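You operate a simulated robot arm through the tools that you are given. There is no shell and no other tool.

You run a simulated two-armed robot. Do the job below in one go: nothing can be reset, and whatever is moved stays where it is left.

TASK
Wind 4 metres of tape on to the core, then switch off.
Fine: zero the wound length, set the preset and let it stop by itself; one run, hands off while it turns.

The check looks at the end state, three seconds after you hand in, the way a careful person would. Anything else that was tipped, shoved, dropped, spilled or broken makes it a failure.

THE ROBOT
Two 7-joint arms with fingered hands on one trunk that stands fixed in place. Base frame: the origin is at the foot of the trunk, x ahead of it, y to its left, z up. Readings come in m, rad, newtons and seconds.
The left shoulder is at [0.2, 0.135, 0.82], the right one opposite. With the tool pointing down near the work surface each hand reaches from about 0.1 to 0.96 m from the base axis, measured 20 degrees to its own side. Payload 4 kg a hand.
The TCP of each hand is the grasp point between the finger pads, 0.025 m short of the fingertips. In the tool frame z runs along the fingers and y along their closing line. The gripper opens to 0.088 m; its body begins 0.029 m behind the TCP. The gripper is a hand of 4 fingers: y runs from the thumb to the fingers, the wrist lies at [-0.013, -0.106, -0.174] in the tool frame, and closing takes about 1.5 s.
Orientation is that of the tool frame in the base frame, as [roll, pitch, yaw] about the fixed x, y, z axes, in that order (R = Rz(yaw) Ry(pitch) Rx(roll)). With the fingers straight down and the wrist toward the robot, the tool's x, y and z point along [0, 1, 0], [1, 0, 0] and [0, 0, -1] of the base frame.

THE INTERFACE
- The arms move only by the tool jog_arm. It takes "left_increments", "right_increments" or both (then of equal length, played together; a hand with none holds still); each is a list of rows, each an object of numbers (a shift or turn left out is 0, a gripper value left out holds the last): "tx", "ty", "tz": the shift along the base's x, y, z in units of 40 mm (1.0 is 40 mm); "wx", "wy", "wz": the turn, a rotation vector about the base's x, y, z in units of 5 degrees (1.0 is 5 degrees); "claw": the gripper command, from -1 (fully open) to 1 (shut), values between in proportion. In form: [{"tx": .., "ty": .., "tz": .., "wx": .., "wy": .., "wz": .., "claw": ..}, ...]. A call has 1 to 20 rows; each row shifts and turns the commanded pose from where the row before left it. A call with a number of a shift or a turn outside -1 to 1 is refused whole. Each row takes 0.2 s and may step no farther than 0.05 m and 0.15 rad from the row before; otherwise, or with a gripper value out of range, the whole call is refused. A pose out of reach is approached as far as the arm can. The call stops where the force on the tool passes 40 N (or 10 N more than at its start, if that is more) or the arm is blocked; 0.2 s more then pass. The fingers move at their own pace (about 0.153 m/s each) and stop on an object; they squeeze with about 32 N. The grip force told is the motor's: it shows also when the fingers shut on nothing. Time passes only in rows, and 0.2 s behind the last, so rows that do not move let the fingers close. It gives the time, the measured TCP pose, the force on the tool (base axes), the opening and the grip force at its end, in the units of the frame above (readings bear some noise), with the torque about the TCP (base axes, N m) and any sound that the robot's microphone picked up.
- Cameras (640 x 400 px; columns grow to the right, rows downward): "scene" is now at [0.1312, -0.05, 1.4342]; the picture's right is [-0.47, -0.88, 0.00], its down [-0.63, 0.33, -0.70] and it looks along [0.62, -0.33, -0.71] (base axes); focal length 361 px, centre (320, 200). "left" rides on the left gripper at [-0.064, -0.083, -0.098] in its tool frame; the picture's right is [-0.62, -0.37, 0.69], its down [0.71, -0.63, 0.30] and it looks along [0.32, 0.68, 0.65] (tool axes); focal length 265 px, centre (320, 200). "right" rides on the right gripper at [0.064, -0.083, -0.098] in its tool frame; the picture's right is [-0.62, 0.37, -0.69], its down [-0.71, -0.63, 0.30] and it looks along [-0.32, 0.68, 0.65] (tool axes); focal length 265 px, centre (320, 200). There is no depth. A picture from a camera that has moved, and an enlarged one, comes with that camera's place and axes in the base frame and with its lens. The place of the scene camera against the robot may be out by one fixed shift of up to 0.018 m in any direction.
- grab_frame(camera): a new picture of that camera. No time passes.
- raise_lower(by): slides the trunk up (or, below 0, down) by that many m; the arms and the scene camera ride with it, the base frame stays. It gives what a move gives, with no picture.
- grasp_type(shape, hand): the hand has 4 fingers and takes this shape, open, in about a second: jaw (thumb against the fingers, like two jaws); tri (thumb and two fingers); tip (a fingertip pinch); poke (one finger out to press); point (the index stretched); flat (the hand flat); cup (the hand cupped); fist (a fist). The gripper value then closes the fingers along that shape, each until it touches; the sizes above hold for jaw. It gives what a move gives, with no picture.
- turn_head(pan, tilt): turns the head with the scene camera to pan (to the left, within 1.693 rad either way) and tilt (down, from -0.506 to 1.204), counted from straight ahead of the robot. It gives what a move gives.
- enlarge(camera, box): a new picture of the part [left, top, right, bottom] of that camera's present view, enlarged. No time passes.
- close_job(): hands the job in; it is judged then, once.

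Nothing tells you positions but the pictures and the camera data. Unless the task says otherwise, let go and move clear before handing in.

The tools are called after "Emit:" by a JSON object that holds its "api" and its "payload". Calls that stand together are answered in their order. jog_arm: Moves the arms, as the interface text tells. Its arguments: {"type":"object","properties":{"left_increments":{"type":"array","items":{"type":"object","properties":{"tx":{"type":"number"},"ty":{"type":"number"},"tz":{"type":"number"},"wx":{"type":"number"},"wy":{"type":"number"},"wz":{"type":"number"},"claw":{"type":"number"}}}},"right_increments":{"type":"array","items":{"type":"object","properties":{"tx":{"type":"number"},"ty":{"type":"number"},"tz":{"type":"number"},"wx":{"type":"number"},"wy":{"type":"number"},"wz":{"type":"number"},"claw":{"type":"number"}}}}},"required":[]} The other tools are called the same way: raise_lower (by) moves the trunk up or down; grasp_type (shape, hand) gives the hand a shape; turn_head (pan, tilt) turns the head that bears the scene camera; grab_frame (camera) takes a picture; enlarge (camera, box) takes an enlarged picture of a part of a camera's view; close_job () hands the job in.

At the start:

```text
t: 0.0
left_ee_pos: [0.6371, -0.0259, 0.9253]
left_tcp_rot: [-3.141, -0.001, 1.571]
left_force: [0.4, -0.3, 0.7]
left_wrist_torque: [-0.04, 0.0, 0.03]
left_grip_width: 0.0875
left_finger_force: 0.0
left_shape: jaw
right_ee_pos: [0.4545, -0.4478, 0.9558]
right_tcp_rot: [-3.14, 0.001, 1.571]
right_force: [0.2, -0.5, 0.9]
right_wrist_torque: [0.0, 0.01, -0.02]
right_grip_width: 0.0877
right_finger_force: 0.1
right_shape: jaw
trunk travel left (down, up): [-0.425, 0.345]
head pan, tilt (commanded): [-0.487, 0.794]
```

scene: 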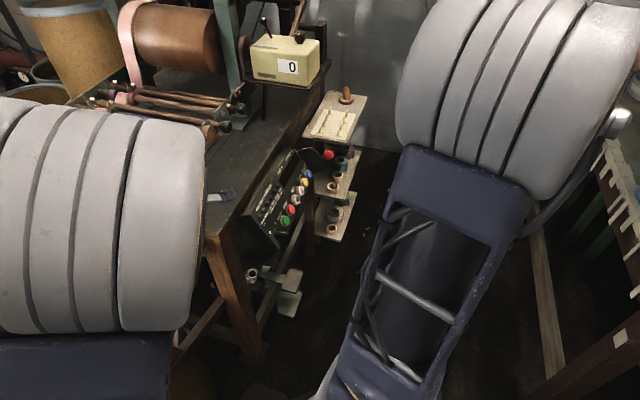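
right: 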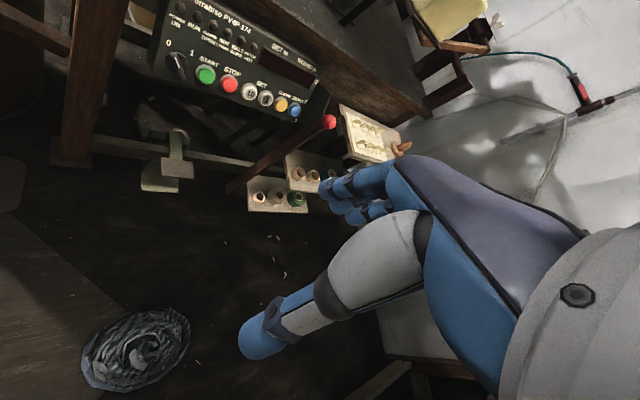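
left: 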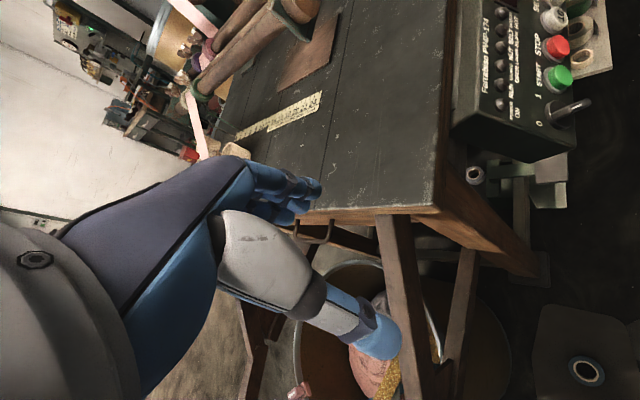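

I see a workbench with a tape winder, a yellow counter box with a display showing 0, and a control panel with buttons (START green, STOP red, others) on the bench's right side. I'll look closer at the panel and the counter before moving anything.

Emit:
{"api": "enlarge", "payload": {"camera": "scene", "box": [220, 130, 380, 250]}}

Emit:
{"api": "enlarge", "payload": {"camera": "right", "box": [130, 0, 350, 140]}}

Emit:
{"api": "enlarge", "payload": {"camera": "left", "box": [440, 0, 640, 160]}}

Emit:
{"api": "enlarge", "payload": {"camera": "scene", "box": [80, 0, 360, 140]}}

```text
3.33 times, centred on (300, 190) of scene
camera zoom: at [0.1312, -0.05, 1.4342], right [-0.47, -0.88, 0.0], down [-0.63, 0.33, -0.7], along [0.62, -0.33, -0.71], focal length 1204 px, centre (387, 233)
```

zoom: 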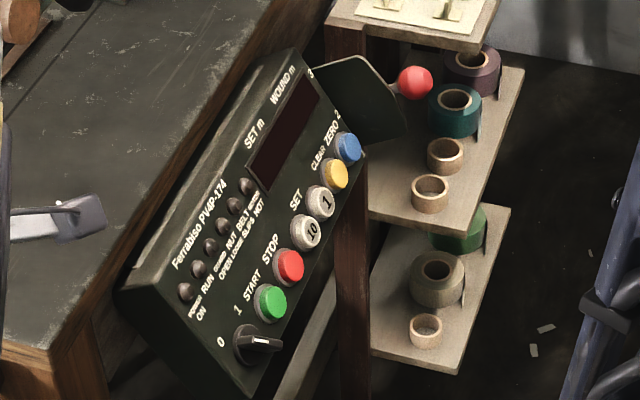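

```text
2.86 times, centred on (240, 70) of right
camera zoom: at [0.3706, -0.3813, 1.0534], right [0.37, -0.62, 0.69], down [-0.63, -0.71, -0.3], along [0.68, -0.32, -0.65], focal length 758 px, centre (549, 571)
```

zoom: 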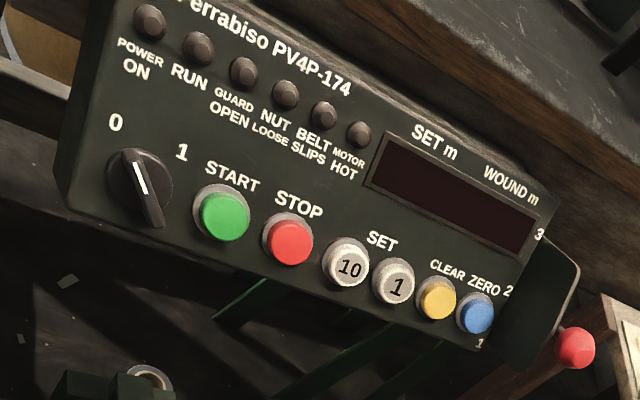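

```text
2.50 times, centred on (540, 80) of left
camera zoom: at [0.5538, -0.09, 1.0261], right [-0.37, -0.62, -0.69], down [-0.63, 0.71, -0.3], along [0.68, 0.32, -0.65], focal length 664 px, centre (-230, 500)
```

zoom: 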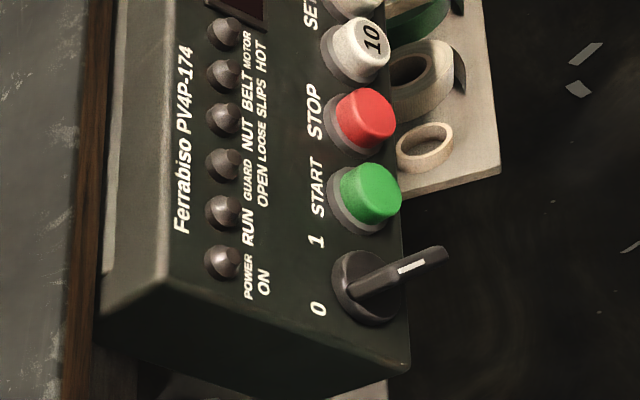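

```text
2.29 times, centred on (220, 70) of scene
camera zoom: at [0.1312, -0.05, 1.4342], right [-0.47, -0.88, 0.0], down [-0.63, 0.33, -0.7], along [0.62, -0.33, -0.71], focal length 826 px, centre (549, 497)
```

zoom: 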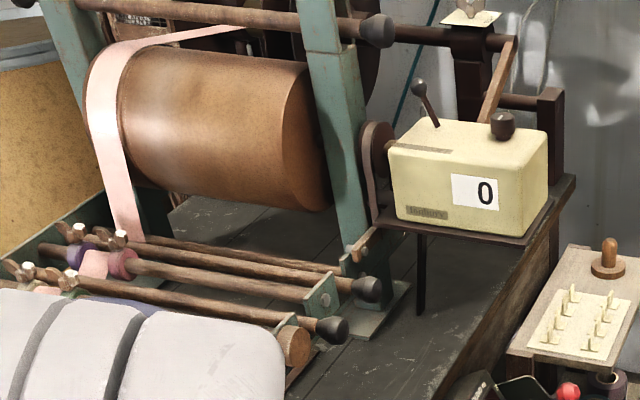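

The panel has a 0/1 power knob, START, STOP, SET 10/1, CLEAR, ZERO and a red-ball speed lever with positions 1–3, plus fault lamps (guard open, nut loose and so on). I'll pan the head to survey the whole machine.

Emit:
{"api": "turn_head", "payload": {"pan": -0.1, "tilt": 0.55}}

Emit:
{"api": "grab_frame", "payload": {"camera": "scene"}}

```text
t: 0.9
left_ee_pos: [0.6363, -0.0266, 0.9266]
left_tcp_rot: [-3.141, 0.0, 1.57]
left_force: [-0.1, -0.6, 0.0]
left_wrist_torque: [0.01, 0.0, 0.01]
left_grip_width: 0.0877
left_finger_force: 0.0
left_shape: jaw
right_ee_pos: [0.4537, -0.4469, 0.9569]
right_tcp_rot: [3.141, 0.0, 1.572]
right_force: [-0.3, 0.4, 0.5]
right_wrist_torque: [-0.01, 0.01, -0.01]
right_grip_width: 0.0874
right_finger_force: 0.0
right_shape: jaw
trunk travel left (down, up): [-0.425, 0.345]
head pan, tilt (commanded): [-0.099, 0.55]
```

```text
taken
camera scene: at [0.149, -0.0211, 1.4552], right [-0.1, -0.99, 0.0], down [-0.52, 0.05, -0.85], along [0.85, -0.09, -0.52], focal length 361 px, centre (320, 200)
```

scene: 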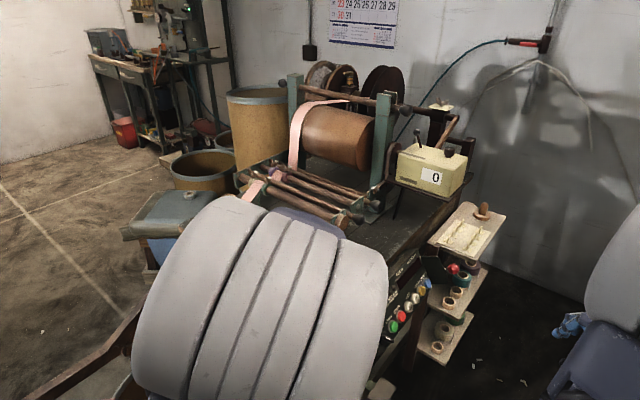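

The winder stands at the back of the bench, but the left arm hides its front. I'll enlarge the visible parts and look at the left side too.

Emit:
{"api": "enlarge", "payload": {"camera": "scene", "box": [220, 50, 480, 230]}}

Emit:
{"api": "enlarge", "payload": {"camera": "scene", "box": [370, 180, 500, 390]}}

Emit:
{"api": "grab_frame", "payload": {"camera": "left"}}

```text
2.22 times, centred on (350, 140) of scene
camera zoom: at [0.149, -0.0211, 1.4552], right [-0.1, -0.99, 0.0], down [-0.52, 0.05, -0.85], along [0.85, -0.09, -0.52], focal length 803 px, centre (253, 333)
```

zoom: 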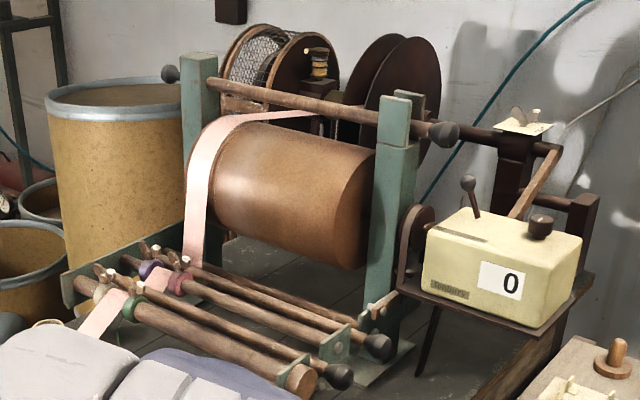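

```text
1.90 times, centred on (435, 285) of scene
camera zoom: at [0.149, -0.0211, 1.4552], right [-0.1, -0.99, 0.0], down [-0.52, 0.05, -0.85], along [0.85, -0.09, -0.52], focal length 688 px, centre (101, 38)
```

zoom: 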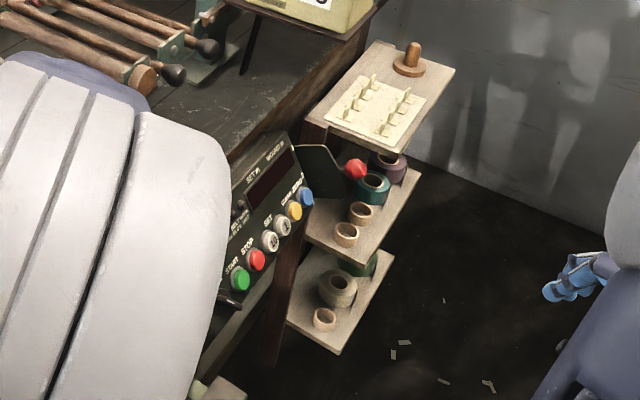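

```text
taken
camera left: at [0.5538, -0.09, 1.0261], right [-0.37, -0.62, -0.69], down [-0.63, 0.71, -0.3], along [0.68, 0.32, -0.65], focal length 265 px, centre (320, 200)
```

left: 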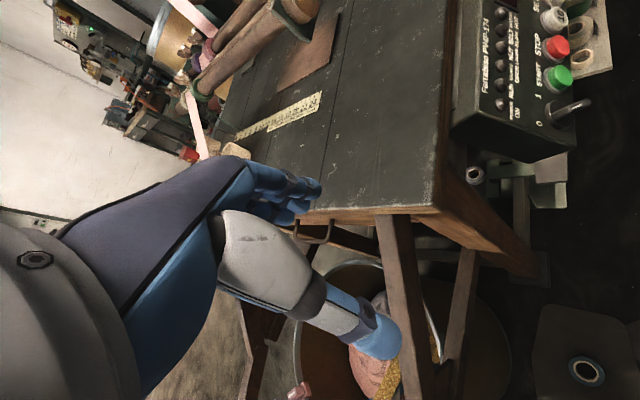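

The left arm hides the front of the winder. I'll draw it up, back and to the left through clear air so I can see the whole bench.

Emit:
{"api": "jog_arm", "payload": {"left_increments": [{"tz": 0.5, "ty": 0.5}, {"tz": 0.5, "ty": 0.8}, {"tx": -0.5, "ty": 0.8}, {"tx": -0.5, "ty": 0.8}, {"tx": -0.5, "ty": 0.8}, {"tx": -0.5, "ty": 0.8}, {"tx": -0.5, "ty": 0.8}, {"tx": -0.5, "ty": 0.8}, {"tx": -0.5, "ty": 0.8}]}}

Emit:
{"api": "grab_frame", "payload": {"camera": "scene"}}

```text
t: 2.9
left_ee_pos: [0.4944, 0.2492, 0.9654]
left_tcp_rot: [-3.141, 0.0, 1.572]
left_force: [0.0, -0.6, -0.4]
left_wrist_torque: [0.04, -0.02, -0.01]
left_grip_width: 0.0878
left_finger_force: 0.1
left_shape: jaw
right_ee_pos: [0.4548, -0.4483, 0.9557]
right_tcp_rot: [3.141, 0.0, 1.571]
right_force: [-0.1, 0.3, -0.1]
right_wrist_torque: [0.01, -0.02, -0.02]
right_grip_width: 0.0875
right_finger_force: 0.0
right_shape: jaw
trunk travel left (down, up): [-0.425, 0.345]
head pan, tilt (commanded): [-0.099, 0.55]
```

```text
taken
camera scene: at [0.149, -0.0211, 1.4552], right [-0.1, -1.0, 0.0], down [-0.52, 0.05, -0.85], along [0.85, -0.08, -0.52], focal length 361 px, centre (320, 200)
```

scene: 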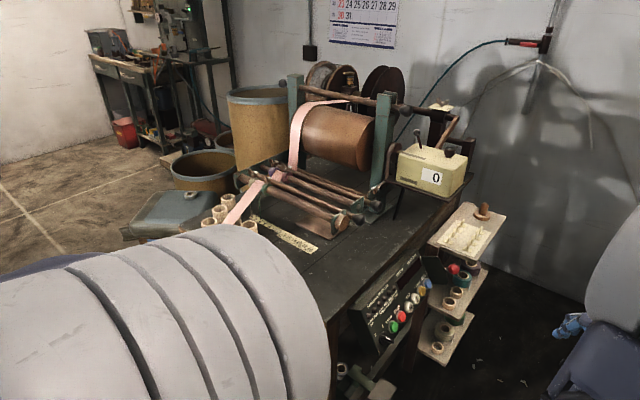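

The bench front is now showing, with a printed strip and core rolls at the left end. I'll move the left arm a bit farther out of the way.

Emit:
{"api": "jog_arm", "payload": {"left_increments": [{"tx": -0.4, "ty": 0.9}, {"tx": -0.4, "ty": 0.9}, {"tx": -0.4, "ty": 0.9}, {"tx": -0.4, "ty": 0.9}, {"tx": -0.4, "ty": 0.9}, {"tx": -0.4, "ty": 0.9}, {"tx": -0.4, "ty": 0.9}]}}

Emit:
{"api": "grab_frame", "payload": {"camera": "scene"}}

```text
t: 4.5
left_ee_pos: [0.3829, 0.5019, 0.9671]
left_tcp_rot: [-3.14, 0.001, 1.574]
left_force: [0.6, -1.0, 0.5]
left_wrist_torque: [0.01, 0.03, -0.01]
left_grip_width: 0.0877
left_finger_force: 0.1
left_shape: jaw
right_ee_pos: [0.4541, -0.4468, 0.9561]
right_tcp_rot: [3.141, 0.0, 1.571]
right_force: [0.2, 0.1, -0.4]
right_wrist_torque: [0.05, 0.0, 0.01]
right_grip_width: 0.0878
right_finger_force: 0.0
right_shape: jaw
trunk travel left (down, up): [-0.425, 0.345]
head pan, tilt (commanded): [-0.099, 0.55]
```

```text
taken
camera scene: at [0.1492, -0.0213, 1.4552], right [-0.1, -0.99, 0.0], down [-0.52, 0.05, -0.85], along [0.85, -0.08, -0.52], focal length 361 px, centre (320, 200)
```

scene: 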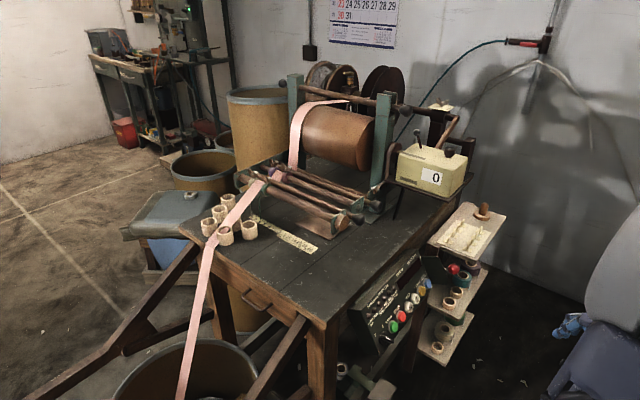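

Emit:
{"api": "enlarge", "payload": {"camera": "scene", "box": [200, 150, 420, 290]}}

Emit:
{"api": "enlarge", "payload": {"camera": "scene", "box": [360, 90, 500, 190]}}

Emit:
{"api": "enlarge", "payload": {"camera": "scene", "box": [330, 220, 490, 390]}}

Emit:
{"api": "enlarge", "payload": {"camera": "scene", "box": [270, 50, 430, 180]}}

Emit:
{"api": "enlarge", "payload": {"camera": "scene", "box": [100, 160, 340, 400]}}

```text
2.86 times, centred on (310, 220) of scene
camera zoom: at [0.1492, -0.0213, 1.4552], right [-0.1, -0.99, 0.0], down [-0.52, 0.05, -0.85], along [0.85, -0.08, -0.52], focal length 1032 px, centre (349, 143)
```

zoom: 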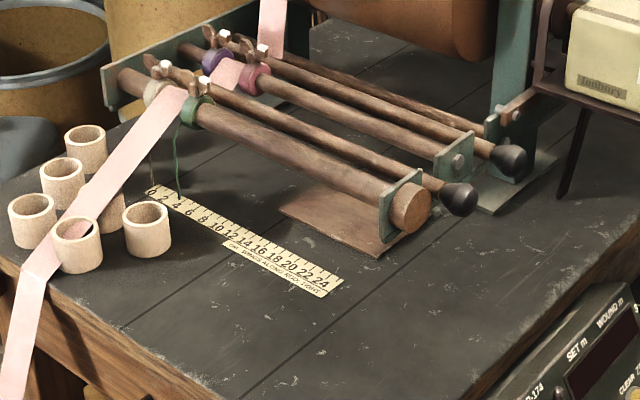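

```text
4.00 times, centred on (430, 140) of scene
camera zoom: at [0.1492, -0.0213, 1.4552], right [-0.1, -0.99, 0.0], down [-0.52, 0.05, -0.85], along [0.85, -0.08, -0.52], focal length 1446 px, centre (-120, 440)
```

zoom: 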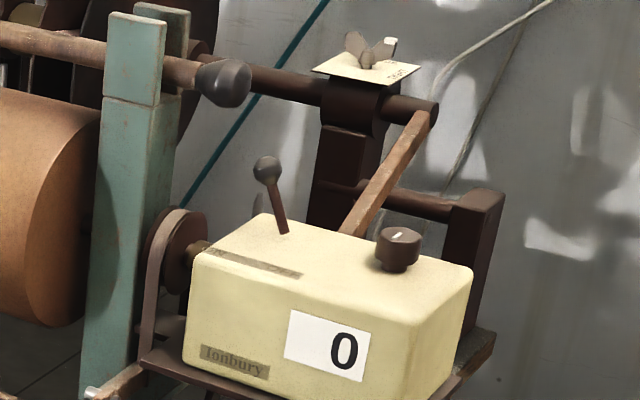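

```text
2.35 times, centred on (410, 305) of scene
camera zoom: at [0.1492, -0.0213, 1.4552], right [-0.1, -0.99, 0.0], down [-0.52, 0.05, -0.85], along [0.85, -0.08, -0.52], focal length 850 px, centre (108, -47)
```

zoom: 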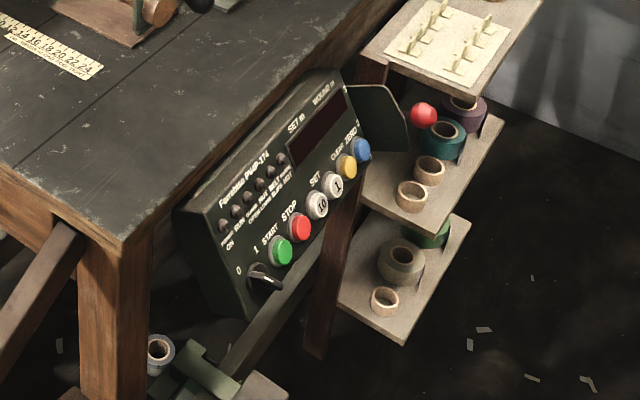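

```text
3.08 times, centred on (350, 115) of scene
camera zoom: at [0.1492, -0.0213, 1.4552], right [-0.1, -0.99, 0.0], down [-0.52, 0.05, -0.85], along [0.85, -0.08, -0.52], focal length 1112 px, centre (228, 462)
```

zoom: 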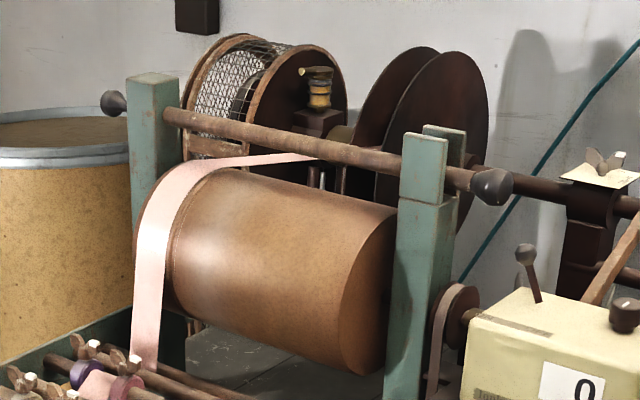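

```text
1.67 times, centred on (220, 280) of scene
camera zoom: at [0.1492, -0.0213, 1.4552], right [-0.1, -0.99, 0.0], down [-0.52, 0.05, -0.85], along [0.85, -0.08, -0.52], focal length 602 px, centre (487, 67)
```

zoom: 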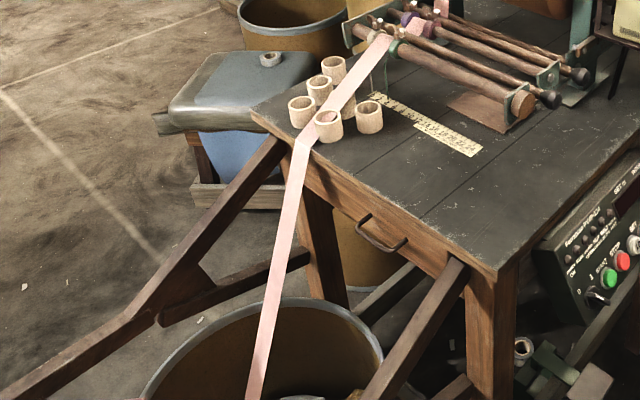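

I take the panel buttons to lie on a row from START near (0.74, -0.26, 0.69) to ZERO near (0.88, -0.39, 0.69). The face seems tilted, with its normal near (-0.58, -0.58, 0.56). I'll put the right hand in the poke shape and check where the fingertip sits.

Emit:
{"api": "grasp_type", "payload": {"shape": "poke", "hand": "right"}}

Emit:
{"api": "grab_frame", "payload": {"camera": "right"}}

Emit:
{"api": "enlarge", "payload": {"camera": "right", "box": [220, 60, 440, 200]}}

```text
t: 5.4
left_ee_pos: [0.3821, 0.5021, 0.968]
left_tcp_rot: [3.142, 0.0, 1.571]
left_force: [-0.1, 0.7, -1.0]
left_wrist_torque: [0.01, 0.01, 0.0]
left_grip_width: 0.0877
left_finger_force: 0.1
left_shape: jaw
right_ee_pos: [0.4539, -0.4473, 0.9551]
right_tcp_rot: [-3.141, 0.0, 1.57]
right_force: [-0.1, 0.0, 0.6]
right_wrist_torque: [0.01, 0.03, -0.01]
right_grip_width: 0.0
right_finger_force: 0.0
right_shape: poke
trunk travel left (down, up): [-0.425, 0.345]
head pan, tilt (commanded): [-0.099, 0.55]
```

```text
taken
camera right: at [0.3705, -0.3813, 1.0535], right [0.37, -0.62, 0.69], down [-0.63, -0.71, -0.3], along [0.68, -0.32, -0.65], focal length 265 px, centre (320, 200)
```

right: 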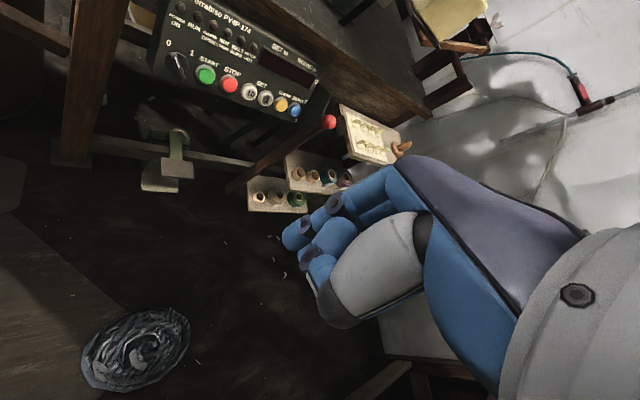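

```text
2.86 times, centred on (330, 130) of right
camera zoom: at [0.3705, -0.3813, 1.0535], right [0.37, -0.62, 0.69], down [-0.63, -0.71, -0.3], along [0.68, -0.32, -0.65], focal length 758 px, centre (291, 400)
```

zoom: 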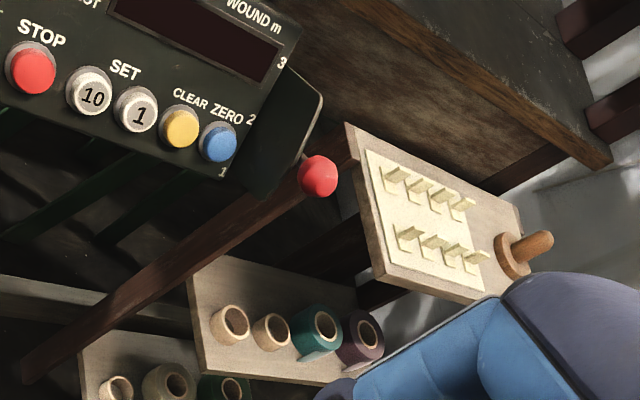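

The hand is in poke shape with the extended finger ending around pixel (295, 240). I'll look closely at the fingertips.

Emit:
{"api": "enlarge", "payload": {"camera": "right", "box": [260, 140, 500, 340]}}

Emit:
{"api": "enlarge", "payload": {"camera": "scene", "box": [480, 200, 640, 400]}}

```text
2.00 times, centred on (380, 240) of right
camera zoom: at [0.3705, -0.3813, 1.0535], right [0.37, -0.62, 0.69], down [-0.63, -0.71, -0.3], along [0.68, -0.32, -0.65], focal length 531 px, centre (200, 120)
```

zoom: 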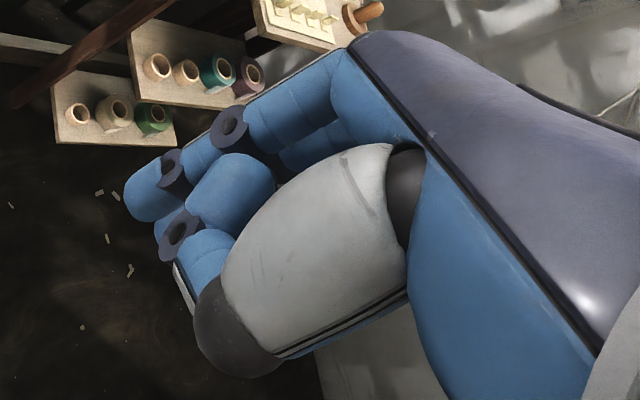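

```text
2.00 times, centred on (560, 300) of scene
camera zoom: at [0.149, -0.021, 1.4552], right [-0.1, -1.0, 0.0], down [-0.52, 0.05, -0.85], along [0.85, -0.08, -0.52], focal length 723 px, centre (-160, 0)
```

zoom: 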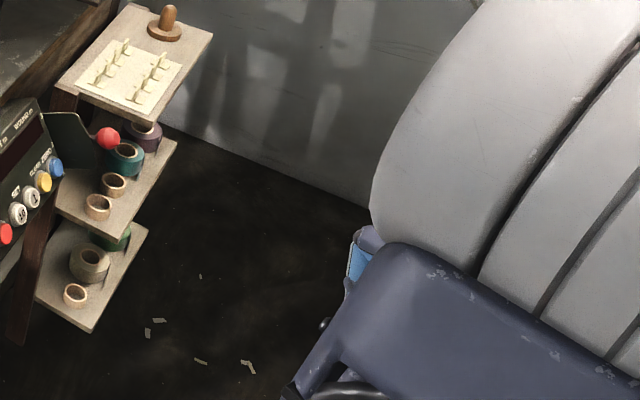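

The poke fingertip lies about (0.01, 0.01, 0.025+) in the tool frame. In free air, I'll yaw the right hand 45° and pitch it about 55° so the finger points along the panel's inward normal.

Emit:
{"api": "jog_arm", "payload": {"right_increments": [{"wz": 1}, {"wz": 1}, {"wz": 1}, {"wz": 1}, {"wz": 1}, {"wz": 1}, {"wz": 1}, {"wz": 1}, {"wz": 1}, {"wx": 0.7, "wy": -0.7}, {"wx": 0.7, "wy": -0.7}, {"wx": 0.7, "wy": -0.7}, {"wx": 0.7, "wy": -0.7}, {"wx": 0.7, "wy": -0.7}, {"wx": 0.7, "wy": -0.7}, {"wx": 0.7, "wy": -0.7}, {"wx": 0.7, "wy": -0.7}]}}

Emit:
{"api": "grab_frame", "payload": {"camera": "scene"}}

Emit:
{"api": "grab_frame", "payload": {"camera": "right"}}

```text
t: 9.0
left_ee_pos: [0.383, 0.5024, 0.9671]
left_tcp_rot: [-3.14, 0.0, 1.571]
left_force: [-0.6, 0.4, -0.1]
left_wrist_torque: [-0.01, 0.0, -0.01]
left_grip_width: 0.0878
left_finger_force: 0.1
left_shape: jaw
right_ee_pos: [0.455, -0.4474, 0.9568]
right_tcp_rot: [2.45, 0.0, 2.356]
right_force: [-0.4, -0.6, -0.7]
right_wrist_torque: [0.02, 0.0, 0.0]
right_grip_width: 0.0001
right_finger_force: 0.0
right_shape: poke
trunk travel left (down, up): [-0.425, 0.345]
head pan, tilt (commanded): [-0.099, 0.55]
```

```text
taken
camera scene: at [0.1491, -0.0209, 1.4552], right [-0.1, -1.0, 0.0], down [-0.52, 0.05, -0.85], along [0.85, -0.08, -0.52], focal length 361 px, centre (320, 200)
```

scene: 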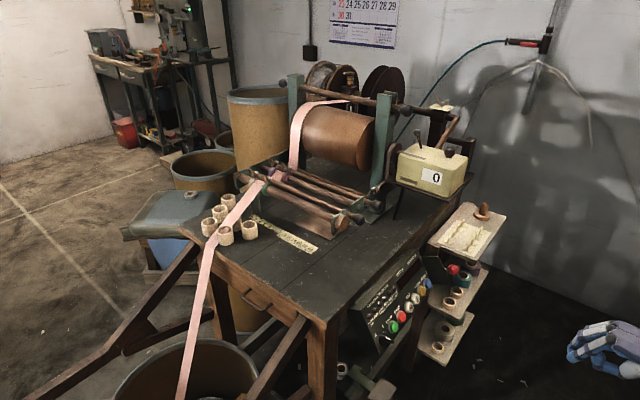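

```text
taken
camera right: at [0.3189, -0.4899, 0.9778], right [0.33, -0.55, 0.77], down [0.3, -0.71, -0.64], along [0.9, 0.44, -0.07], focal length 265 px, centre (320, 200)
```

right: 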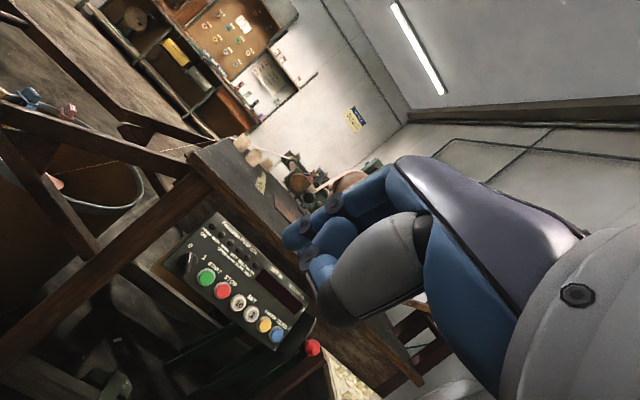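

The right hand now points toward the panel, and the wrist camera sees its whole face. I'll enlarge it for better positions.

Emit:
{"api": "enlarge", "payload": {"camera": "right", "box": [150, 200, 350, 380]}}

Emit:
{"api": "enlarge", "payload": {"camera": "scene", "box": [340, 240, 480, 360]}}

Emit:
{"api": "enlarge", "payload": {"camera": "scene", "box": [240, 200, 340, 270]}}

Emit:
{"api": "enlarge", "payload": {"camera": "scene", "box": [540, 300, 640, 400]}}

```text
2.22 times, centred on (250, 290) of right
camera zoom: at [0.3189, -0.4899, 0.9778], right [0.33, -0.55, 0.77], down [0.3, -0.71, -0.64], along [0.9, 0.44, -0.07], focal length 590 px, centre (476, 0)
```

zoom: 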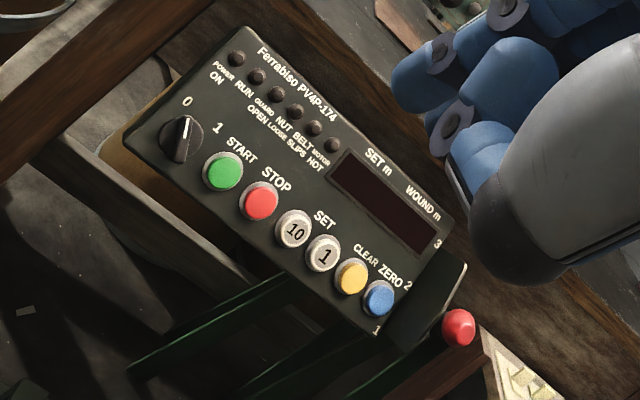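

```text
3.33 times, centred on (410, 300) of scene
camera zoom: at [0.1491, -0.0209, 1.4552], right [-0.1, -1.0, 0.0], down [-0.52, 0.05, -0.85], along [0.85, -0.08, -0.52], focal length 1204 px, centre (20, -133)
```

zoom: 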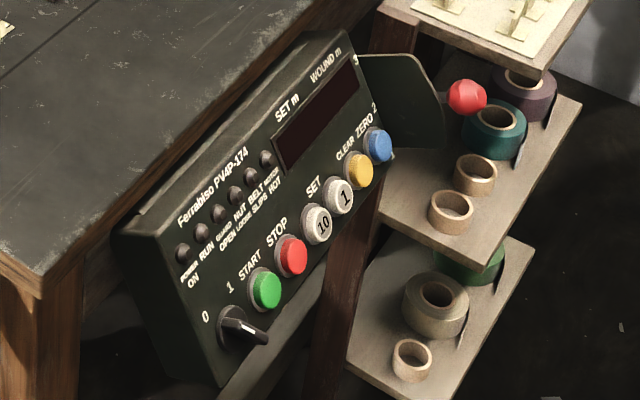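

```text
5.71 times, centred on (290, 235) of scene
camera zoom: at [0.1491, -0.0209, 1.4552], right [-0.1, -1.0, 0.0], down [-0.52, 0.05, -0.85], along [0.85, -0.08, -0.52], focal length 2065 px, centre (491, 0)
```

zoom: 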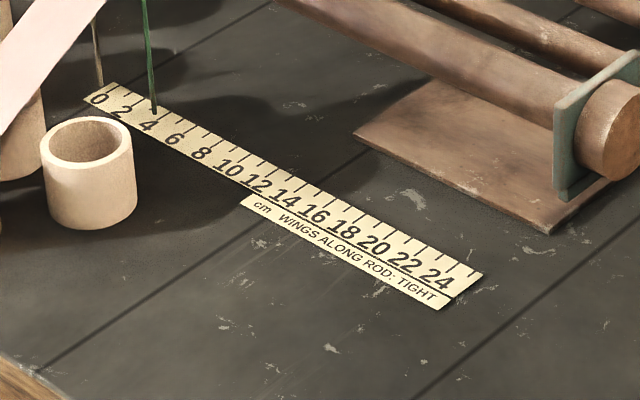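

```text
4.00 times, centred on (590, 350) of scene
camera zoom: at [0.1491, -0.0209, 1.4552], right [-0.1, -1.0, 0.0], down [-0.52, 0.05, -0.85], along [0.85, -0.08, -0.52], focal length 1446 px, centre (-760, -400)
```

zoom: 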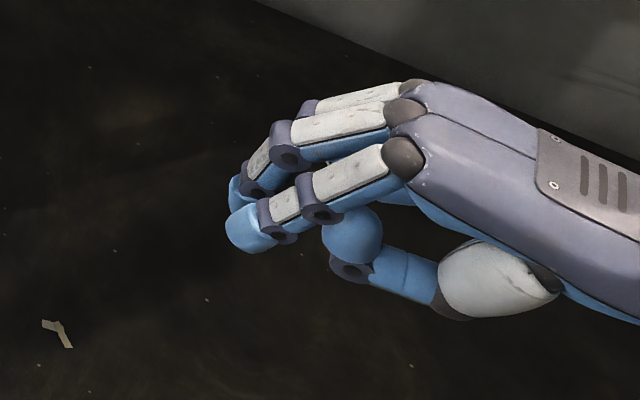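

Three views agree on the panel: START (0.739, -0.256, 0.69), ZERO (0.876, -0.393, 0.69), and the lever ball standing at position 2. The bench label says "WINGS ALONG ROD: TIGHT", so I'll check the wing nuts and the back assembly before powering on.

Emit:
{"api": "enlarge", "payload": {"camera": "scene", "box": [230, 150, 310, 200]}}

Emit:
{"api": "enlarge", "payload": {"camera": "scene", "box": [420, 90, 480, 130]}}

Emit:
{"api": "enlarge", "payload": {"camera": "scene", "box": [330, 150, 400, 230]}}

Emit:
{"api": "enlarge", "payload": {"camera": "scene", "box": [290, 50, 410, 120]}}

Emit:
{"api": "enlarge", "payload": {"camera": "scene", "box": [390, 120, 480, 200]}}

```text
8.00 times, centred on (270, 175) of scene
camera zoom: at [0.1491, -0.0209, 1.4552], right [-0.1, -1.0, 0.0], down [-0.52, 0.05, -0.85], along [0.85, -0.08, -0.52], focal length 2891 px, centre (720, 400)
```

zoom: 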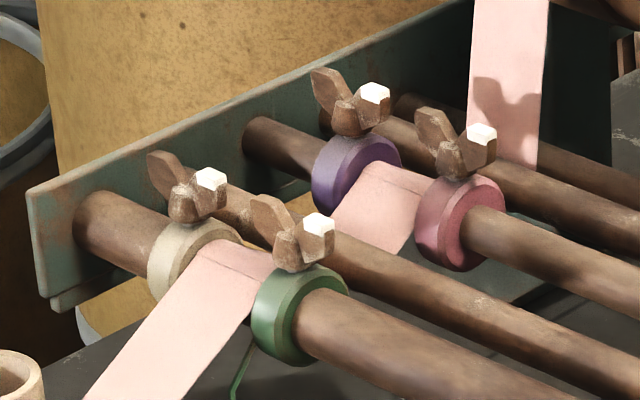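

```text
10.00 times, centred on (450, 110) of scene
camera zoom: at [0.1491, -0.0209, 1.4552], right [-0.1, -1.0, 0.0], down [-0.52, 0.05, -0.85], along [0.85, -0.08, -0.52], focal length 3614 px, centre (-980, 1100)
```

zoom: 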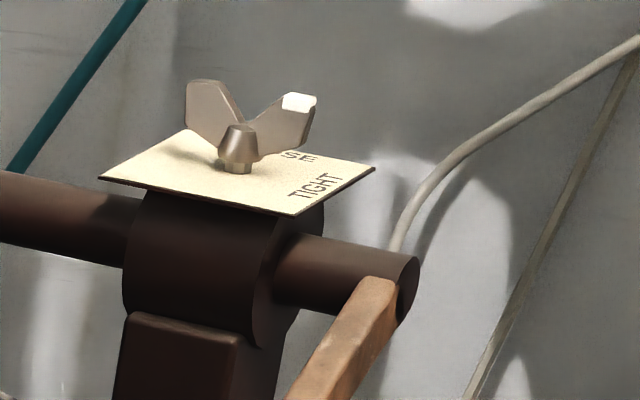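

```text
5.00 times, centred on (365, 190) of scene
camera zoom: at [0.1491, -0.0209, 1.4552], right [-0.1, -1.0, 0.0], down [-0.52, 0.05, -0.85], along [0.85, -0.08, -0.52], focal length 1807 px, centre (95, 250)
```

zoom: 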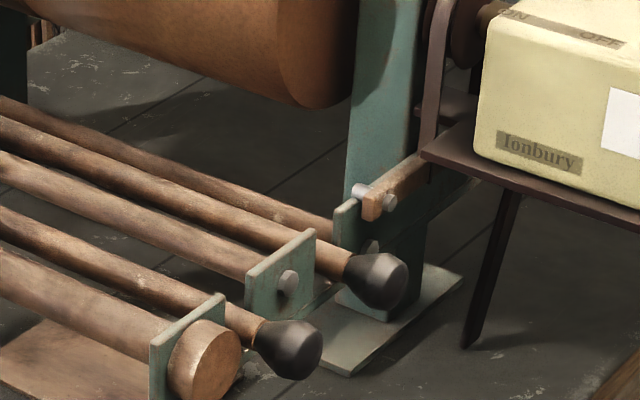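

```text
5.33 times, centred on (350, 85) of scene
camera zoom: at [0.1491, -0.0209, 1.4552], right [-0.1, -1.0, 0.0], down [-0.52, 0.05, -0.85], along [0.85, -0.08, -0.52], focal length 1927 px, centre (160, 813)
```

zoom: 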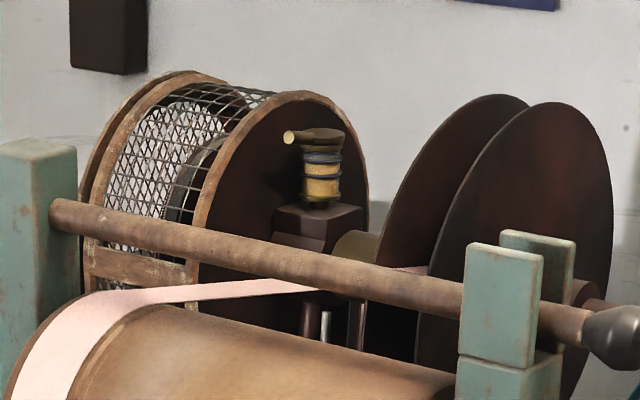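

```text
5.00 times, centred on (435, 160) of scene
camera zoom: at [0.1491, -0.0209, 1.4552], right [-0.1, -1.0, 0.0], down [-0.52, 0.05, -0.85], along [0.85, -0.08, -0.52], focal length 1807 px, centre (-255, 400)
```

zoom: 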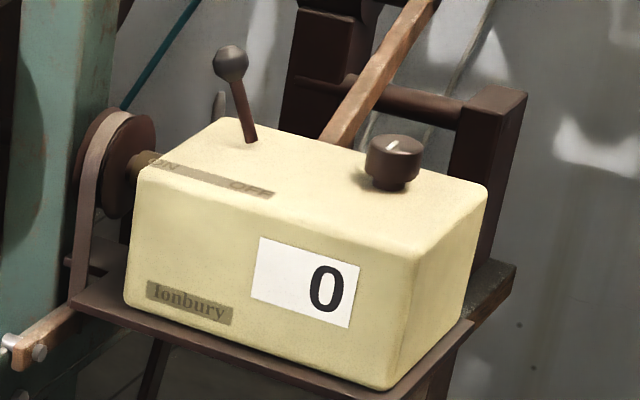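

The four collar wing nuts look aligned with their rods (tight). The spindle wing nut has a LOOSE/TIGHT card that I can't read fully from here, and the panel lamps will report it once powered. I'll bring the right hand to a standoff in front of the panel's left end to see the fingertip against the knob.

Emit:
{"api": "jog_arm", "payload": {"right_increments": [{"wx": 0.7, "wy": -0.7, "tx": 0.5, "tz": -0.4}, {"wx": 0.7, "wy": -0.7, "tx": 0.5, "tz": -0.4}, {"wx": 0.7, "wy": -0.7, "tx": 0.5, "tz": -0.4}, {"tx": 0.6, "ty": 0.3, "tz": -0.5}, {"tx": 0.6, "ty": 0.3, "tz": -0.5}, {"tx": 0.6, "ty": 0.3, "tz": -0.5}, {"tx": 0.6, "ty": 0.3, "tz": -0.5}]}}

Emit:
{"api": "turn_head", "payload": {"pan": -0.42, "tilt": 0.8}}

Emit:
{"api": "grab_frame", "payload": {"camera": "scene"}}

Emit:
{"api": "grab_frame", "payload": {"camera": "right"}}

```text
t: 10.6
left_ee_pos: [0.3829, 0.4999, 0.9685]
left_tcp_rot: [3.141, -0.001, 1.571]
left_force: [-0.6, -0.6, 0.2]
left_wrist_torque: [0.02, -0.03, 0.01]
left_grip_width: 0.0875
left_finger_force: 0.1
left_shape: jaw
right_ee_pos: [0.6131, -0.4014, 0.827]
right_tcp_rot: [2.192, 0.001, 2.359]
right_force: [0.2, 0.3, -0.1]
right_wrist_torque: [-0.02, 0.0, 0.0]
right_grip_width: 0.0
right_finger_force: 0.0
right_shape: poke
trunk travel left (down, up): [-0.425, 0.345]
head pan, tilt (commanded): [-0.099, 0.55]
```

```text
t: 11.4
left_ee_pos: [0.3836, 0.5015, 0.9673]
left_tcp_rot: [3.141, 0.0, 1.57]
left_force: [0.3, -0.2, -0.3]
left_wrist_torque: [-0.01, 0.0, 0.0]
left_grip_width: 0.0878
left_finger_force: 0.1
left_shape: jaw
right_ee_pos: [0.6119, -0.4013, 0.8272]
right_tcp_rot: [2.192, -0.001, 2.357]
right_force: [-0.2, 0.4, -0.1]
right_wrist_torque: [0.0, -0.03, 0.01]
right_grip_width: 0.0
right_finger_force: 0.0
right_shape: poke
trunk travel left (down, up): [-0.425, 0.345]
head pan, tilt (commanded): [-0.421, 0.799]
```

```text
taken
camera scene: at [0.1334, -0.045, 1.4339], right [-0.41, -0.91, 0.0], down [-0.65, 0.29, -0.7], along [0.64, -0.28, -0.72], focal length 361 px, centre (320, 200)
```

scene: 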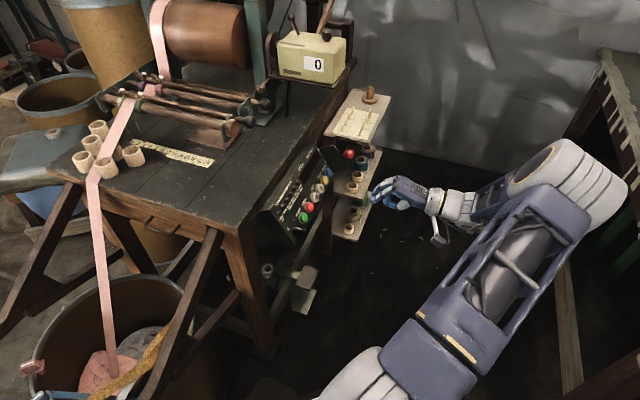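

```text
taken
camera right: at [0.4761, -0.4451, 0.8156], right [0.19, -0.69, 0.7], down [0.42, -0.59, -0.69], along [0.89, 0.43, 0.18], focal length 265 px, centre (320, 200)
```

right: 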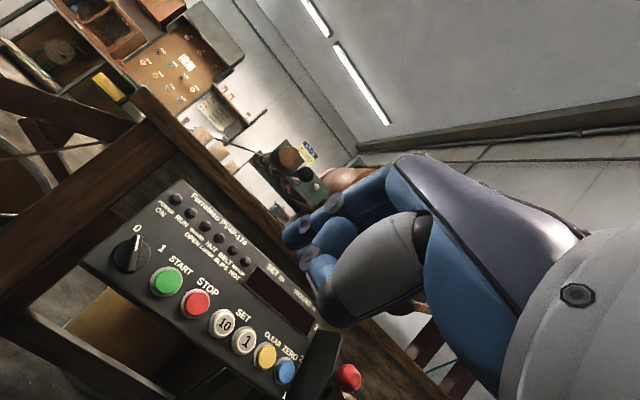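

The hand is now in front of the panel, and the scene camera sees both clearly. I'll enlarge to see the finger.

Emit:
{"api": "enlarge", "payload": {"camera": "scene", "box": [340, 160, 440, 220]}}

Emit:
{"api": "enlarge", "payload": {"camera": "right", "box": [80, 180, 380, 400]}}

Emit:
{"api": "enlarge", "payload": {"camera": "scene", "box": [240, 130, 400, 260]}}

```text
6.40 times, centred on (390, 190) of scene
camera zoom: at [0.1334, -0.045, 1.4339], right [-0.41, -0.91, 0.0], down [-0.65, 0.29, -0.7], along [0.64, -0.28, -0.72], focal length 2313 px, centre (-128, 264)
```

zoom: 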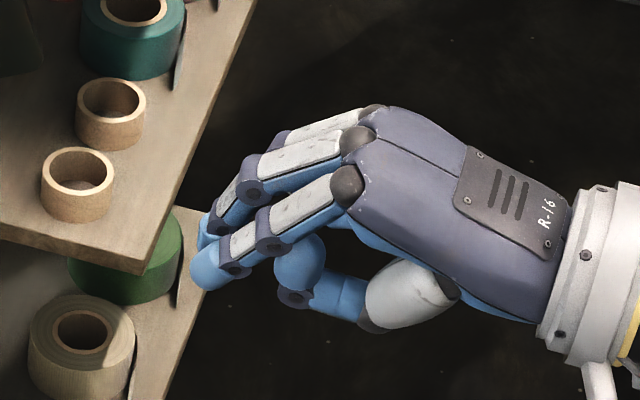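

```text
1.82 times, centred on (230, 290) of right
camera zoom: at [0.4761, -0.4451, 0.8156], right [0.19, -0.69, 0.7], down [0.42, -0.59, -0.69], along [0.89, 0.43, 0.18], focal length 483 px, centre (484, 36)
```

zoom: 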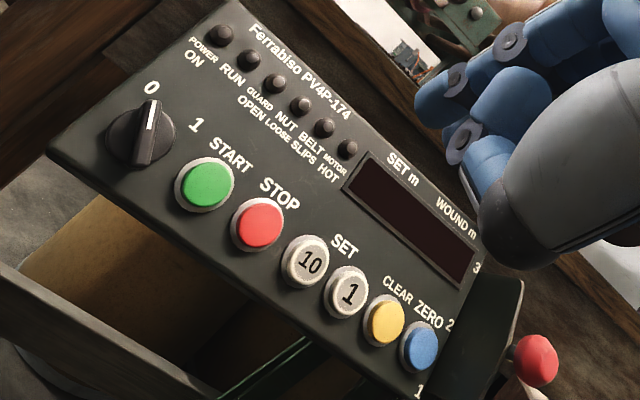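

```text
3.08 times, centred on (320, 195) of scene
camera zoom: at [0.1334, -0.045, 1.4339], right [-0.41, -0.91, 0.0], down [-0.65, 0.29, -0.7], along [0.64, -0.28, -0.72], focal length 1112 px, centre (320, 215)
```

zoom: 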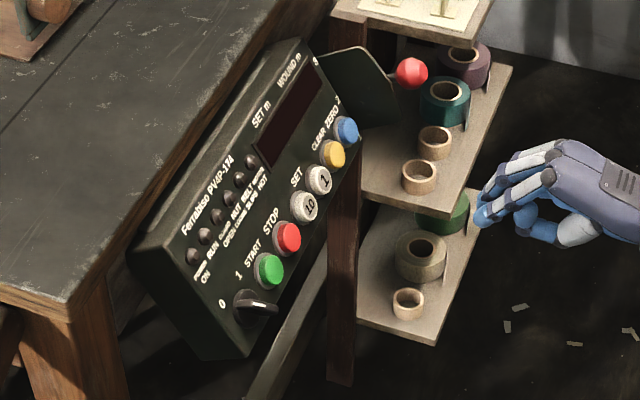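

The poke finger is only slightly proud of the middle finger. I'll try the "point" shape to see whether it gives a cleaner single fingertip.

Emit:
{"api": "grasp_type", "payload": {"shape": "point", "hand": "right"}}

Emit:
{"api": "enlarge", "payload": {"camera": "scene", "box": [340, 160, 440, 220]}}

Emit:
{"api": "enlarge", "payload": {"camera": "right", "box": [180, 120, 480, 360]}}

```text
t: 12.3
left_ee_pos: [0.3828, 0.5018, 0.9681]
left_tcp_rot: [3.141, 0.0, 1.57]
left_force: [-0.5, -0.4, -0.4]
left_wrist_torque: [-0.01, -0.01, 0.01]
left_grip_width: 0.0878
left_finger_force: 0.1
left_shape: jaw
right_ee_pos: [0.612, -0.4013, 0.8277]
right_tcp_rot: [2.193, 0.0, 2.357]
right_force: [0.6, -0.1, 0.5]
right_wrist_torque: [0.0, -0.03, -0.04]
right_grip_width: 0.0
right_finger_force: 0.0
right_shape: point
trunk travel left (down, up): [-0.425, 0.345]
head pan, tilt (commanded): [-0.421, 0.799]
```

```text
6.40 times, centred on (390, 190) of scene
camera zoom: at [0.1333, -0.045, 1.4338], right [-0.41, -0.91, 0.0], down [-0.65, 0.29, -0.7], along [0.64, -0.28, -0.72], focal length 2313 px, centre (-128, 264)
```

zoom: 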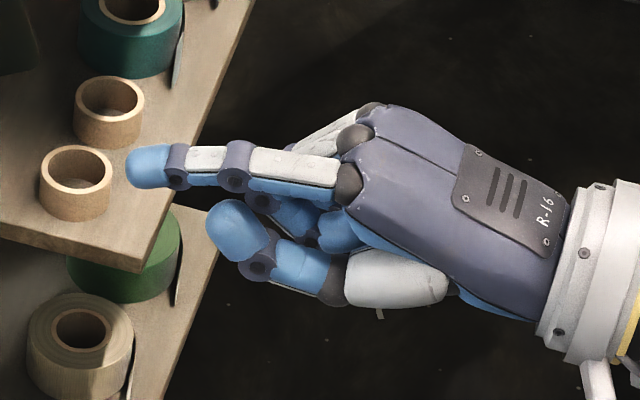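

```text
1.67 times, centred on (330, 240) of right
camera zoom: at [0.4761, -0.4451, 0.8156], right [0.19, -0.69, 0.7], down [0.42, -0.59, -0.69], along [0.89, 0.43, 0.18], focal length 442 px, centre (303, 133)
```

zoom: 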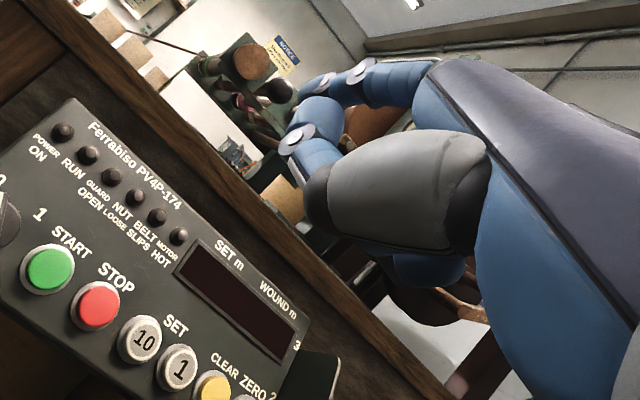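

The point shape gives one clear straight index, with the other fingers folded well back. I'll look closer at its tip in the wrist camera, and at the notice on the wall.

Emit:
{"api": "enlarge", "payload": {"camera": "right", "box": [270, 130, 390, 210]}}

Emit:
{"api": "enlarge", "payload": {"camera": "right", "box": [290, 130, 330, 160]}}

Emit:
{"api": "enlarge", "payload": {"camera": "scene", "box": [350, 170, 400, 210]}}

```text
5.00 times, centred on (330, 170) of right
camera zoom: at [0.4761, -0.4451, 0.8156], right [0.19, -0.69, 0.7], down [0.42, -0.59, -0.69], along [0.89, 0.43, 0.18], focal length 1327 px, centre (270, 350)
```

zoom: 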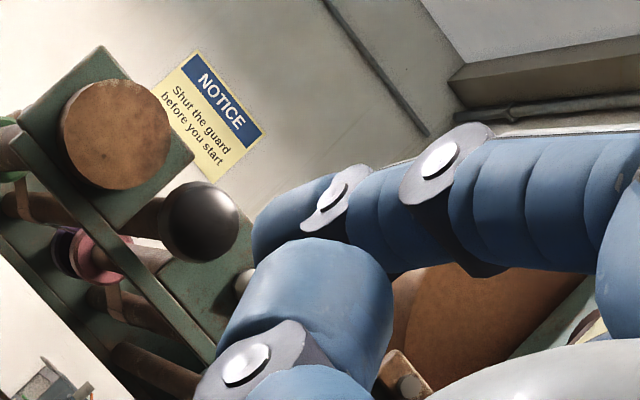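

```text
13.33 times, centred on (310, 145) of right
camera zoom: at [0.4761, -0.4451, 0.8156], right [0.19, -0.69, 0.7], down [0.42, -0.59, -0.69], along [0.89, 0.43, 0.18], focal length 3539 px, centre (453, 933)
```

zoom: 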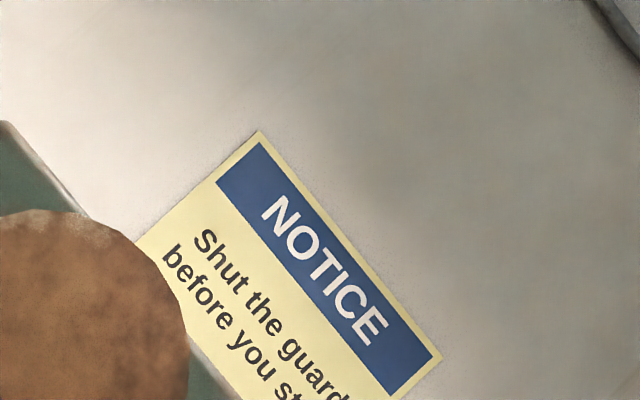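

```text
10.00 times, centred on (375, 190) of scene
camera zoom: at [0.1333, -0.045, 1.4338], right [-0.41, -0.91, 0.0], down [-0.65, 0.29, -0.7], along [0.64, -0.28, -0.72], focal length 3614 px, centre (-230, 300)
```

zoom: 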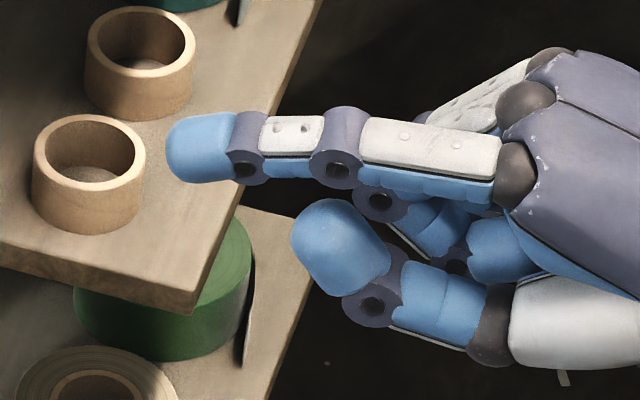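

A notice reads "Shut the guard before you start", so the guard's state matters. I'll raise the trunk to look down on the back of the machine.

Emit:
{"api": "raise_lower", "payload": {"by": 0.3}}

Emit:
{"api": "turn_head", "payload": {"pan": -0.1, "tilt": 0.65}}

Emit:
{"api": "grab_frame", "payload": {"camera": "scene"}}

Emit:
{"api": "enlarge", "payload": {"camera": "scene", "box": [260, 30, 480, 190]}}

```text
t: 15.3
left_ee_pos: [0.3826, 0.5013, 1.2688]
left_tcp_rot: [-3.141, -0.001, 1.569]
left_force: [0.0, -0.2, 0.0]
left_wrist_torque: [-0.01, 0.01, 0.03]
left_grip_width: 0.0877
left_finger_force: 0.0
left_shape: jaw
right_ee_pos: [0.6116, -0.4012, 1.1258]
right_tcp_rot: [2.192, -0.001, 2.359]
right_force: [0.2, 0.4, -0.6]
right_wrist_torque: [-0.02, -0.02, 0.01]
right_grip_width: 0.0002
right_finger_force: 0.1
right_shape: point
trunk travel left (down, up): [-0.725, 0.045]
head pan, tilt (commanded): [-0.421, 0.799]
```

```text
t: 16.1
left_ee_pos: [0.3837, 0.5007, 1.2679]
left_tcp_rot: [-3.141, 0.0, 1.57]
left_force: [-1.5, -0.8, 0.7]
left_wrist_torque: [-0.04, 0.02, 0.02]
left_grip_width: 0.0877
left_finger_force: 0.1
left_shape: jaw
right_ee_pos: [0.6124, -0.4006, 1.1272]
right_tcp_rot: [2.193, 0.001, 2.356]
right_force: [0.3, 0.9, 0.8]
right_wrist_torque: [-0.01, 0.03, 0.01]
right_grip_width: 0.0001
right_finger_force: 0.0
right_shape: point
trunk travel left (down, up): [-0.725, 0.045]
head pan, tilt (commanded): [-0.099, 0.649]
```

```text
taken
camera scene: at [0.1461, -0.0208, 1.7464], right [-0.1, -0.99, 0.0], down [-0.6, 0.06, -0.8], along [0.79, -0.08, -0.6], focal length 361 px, centre (320, 200)
```

scene: 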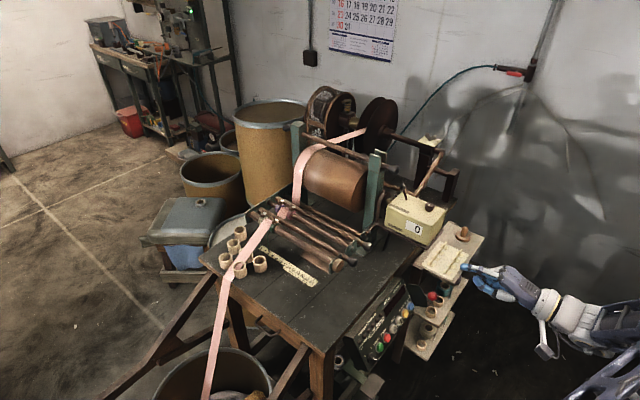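

```text
2.50 times, centred on (370, 110) of scene
camera zoom: at [0.1461, -0.0208, 1.7464], right [-0.1, -0.99, 0.0], down [-0.6, 0.06, -0.8], along [0.79, -0.08, -0.6], focal length 903 px, centre (195, 425)
```

zoom: 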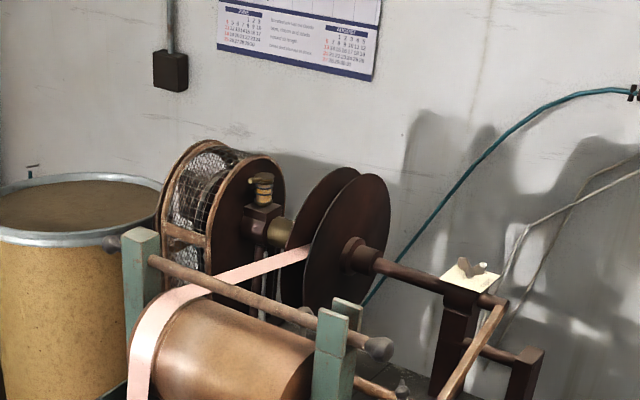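

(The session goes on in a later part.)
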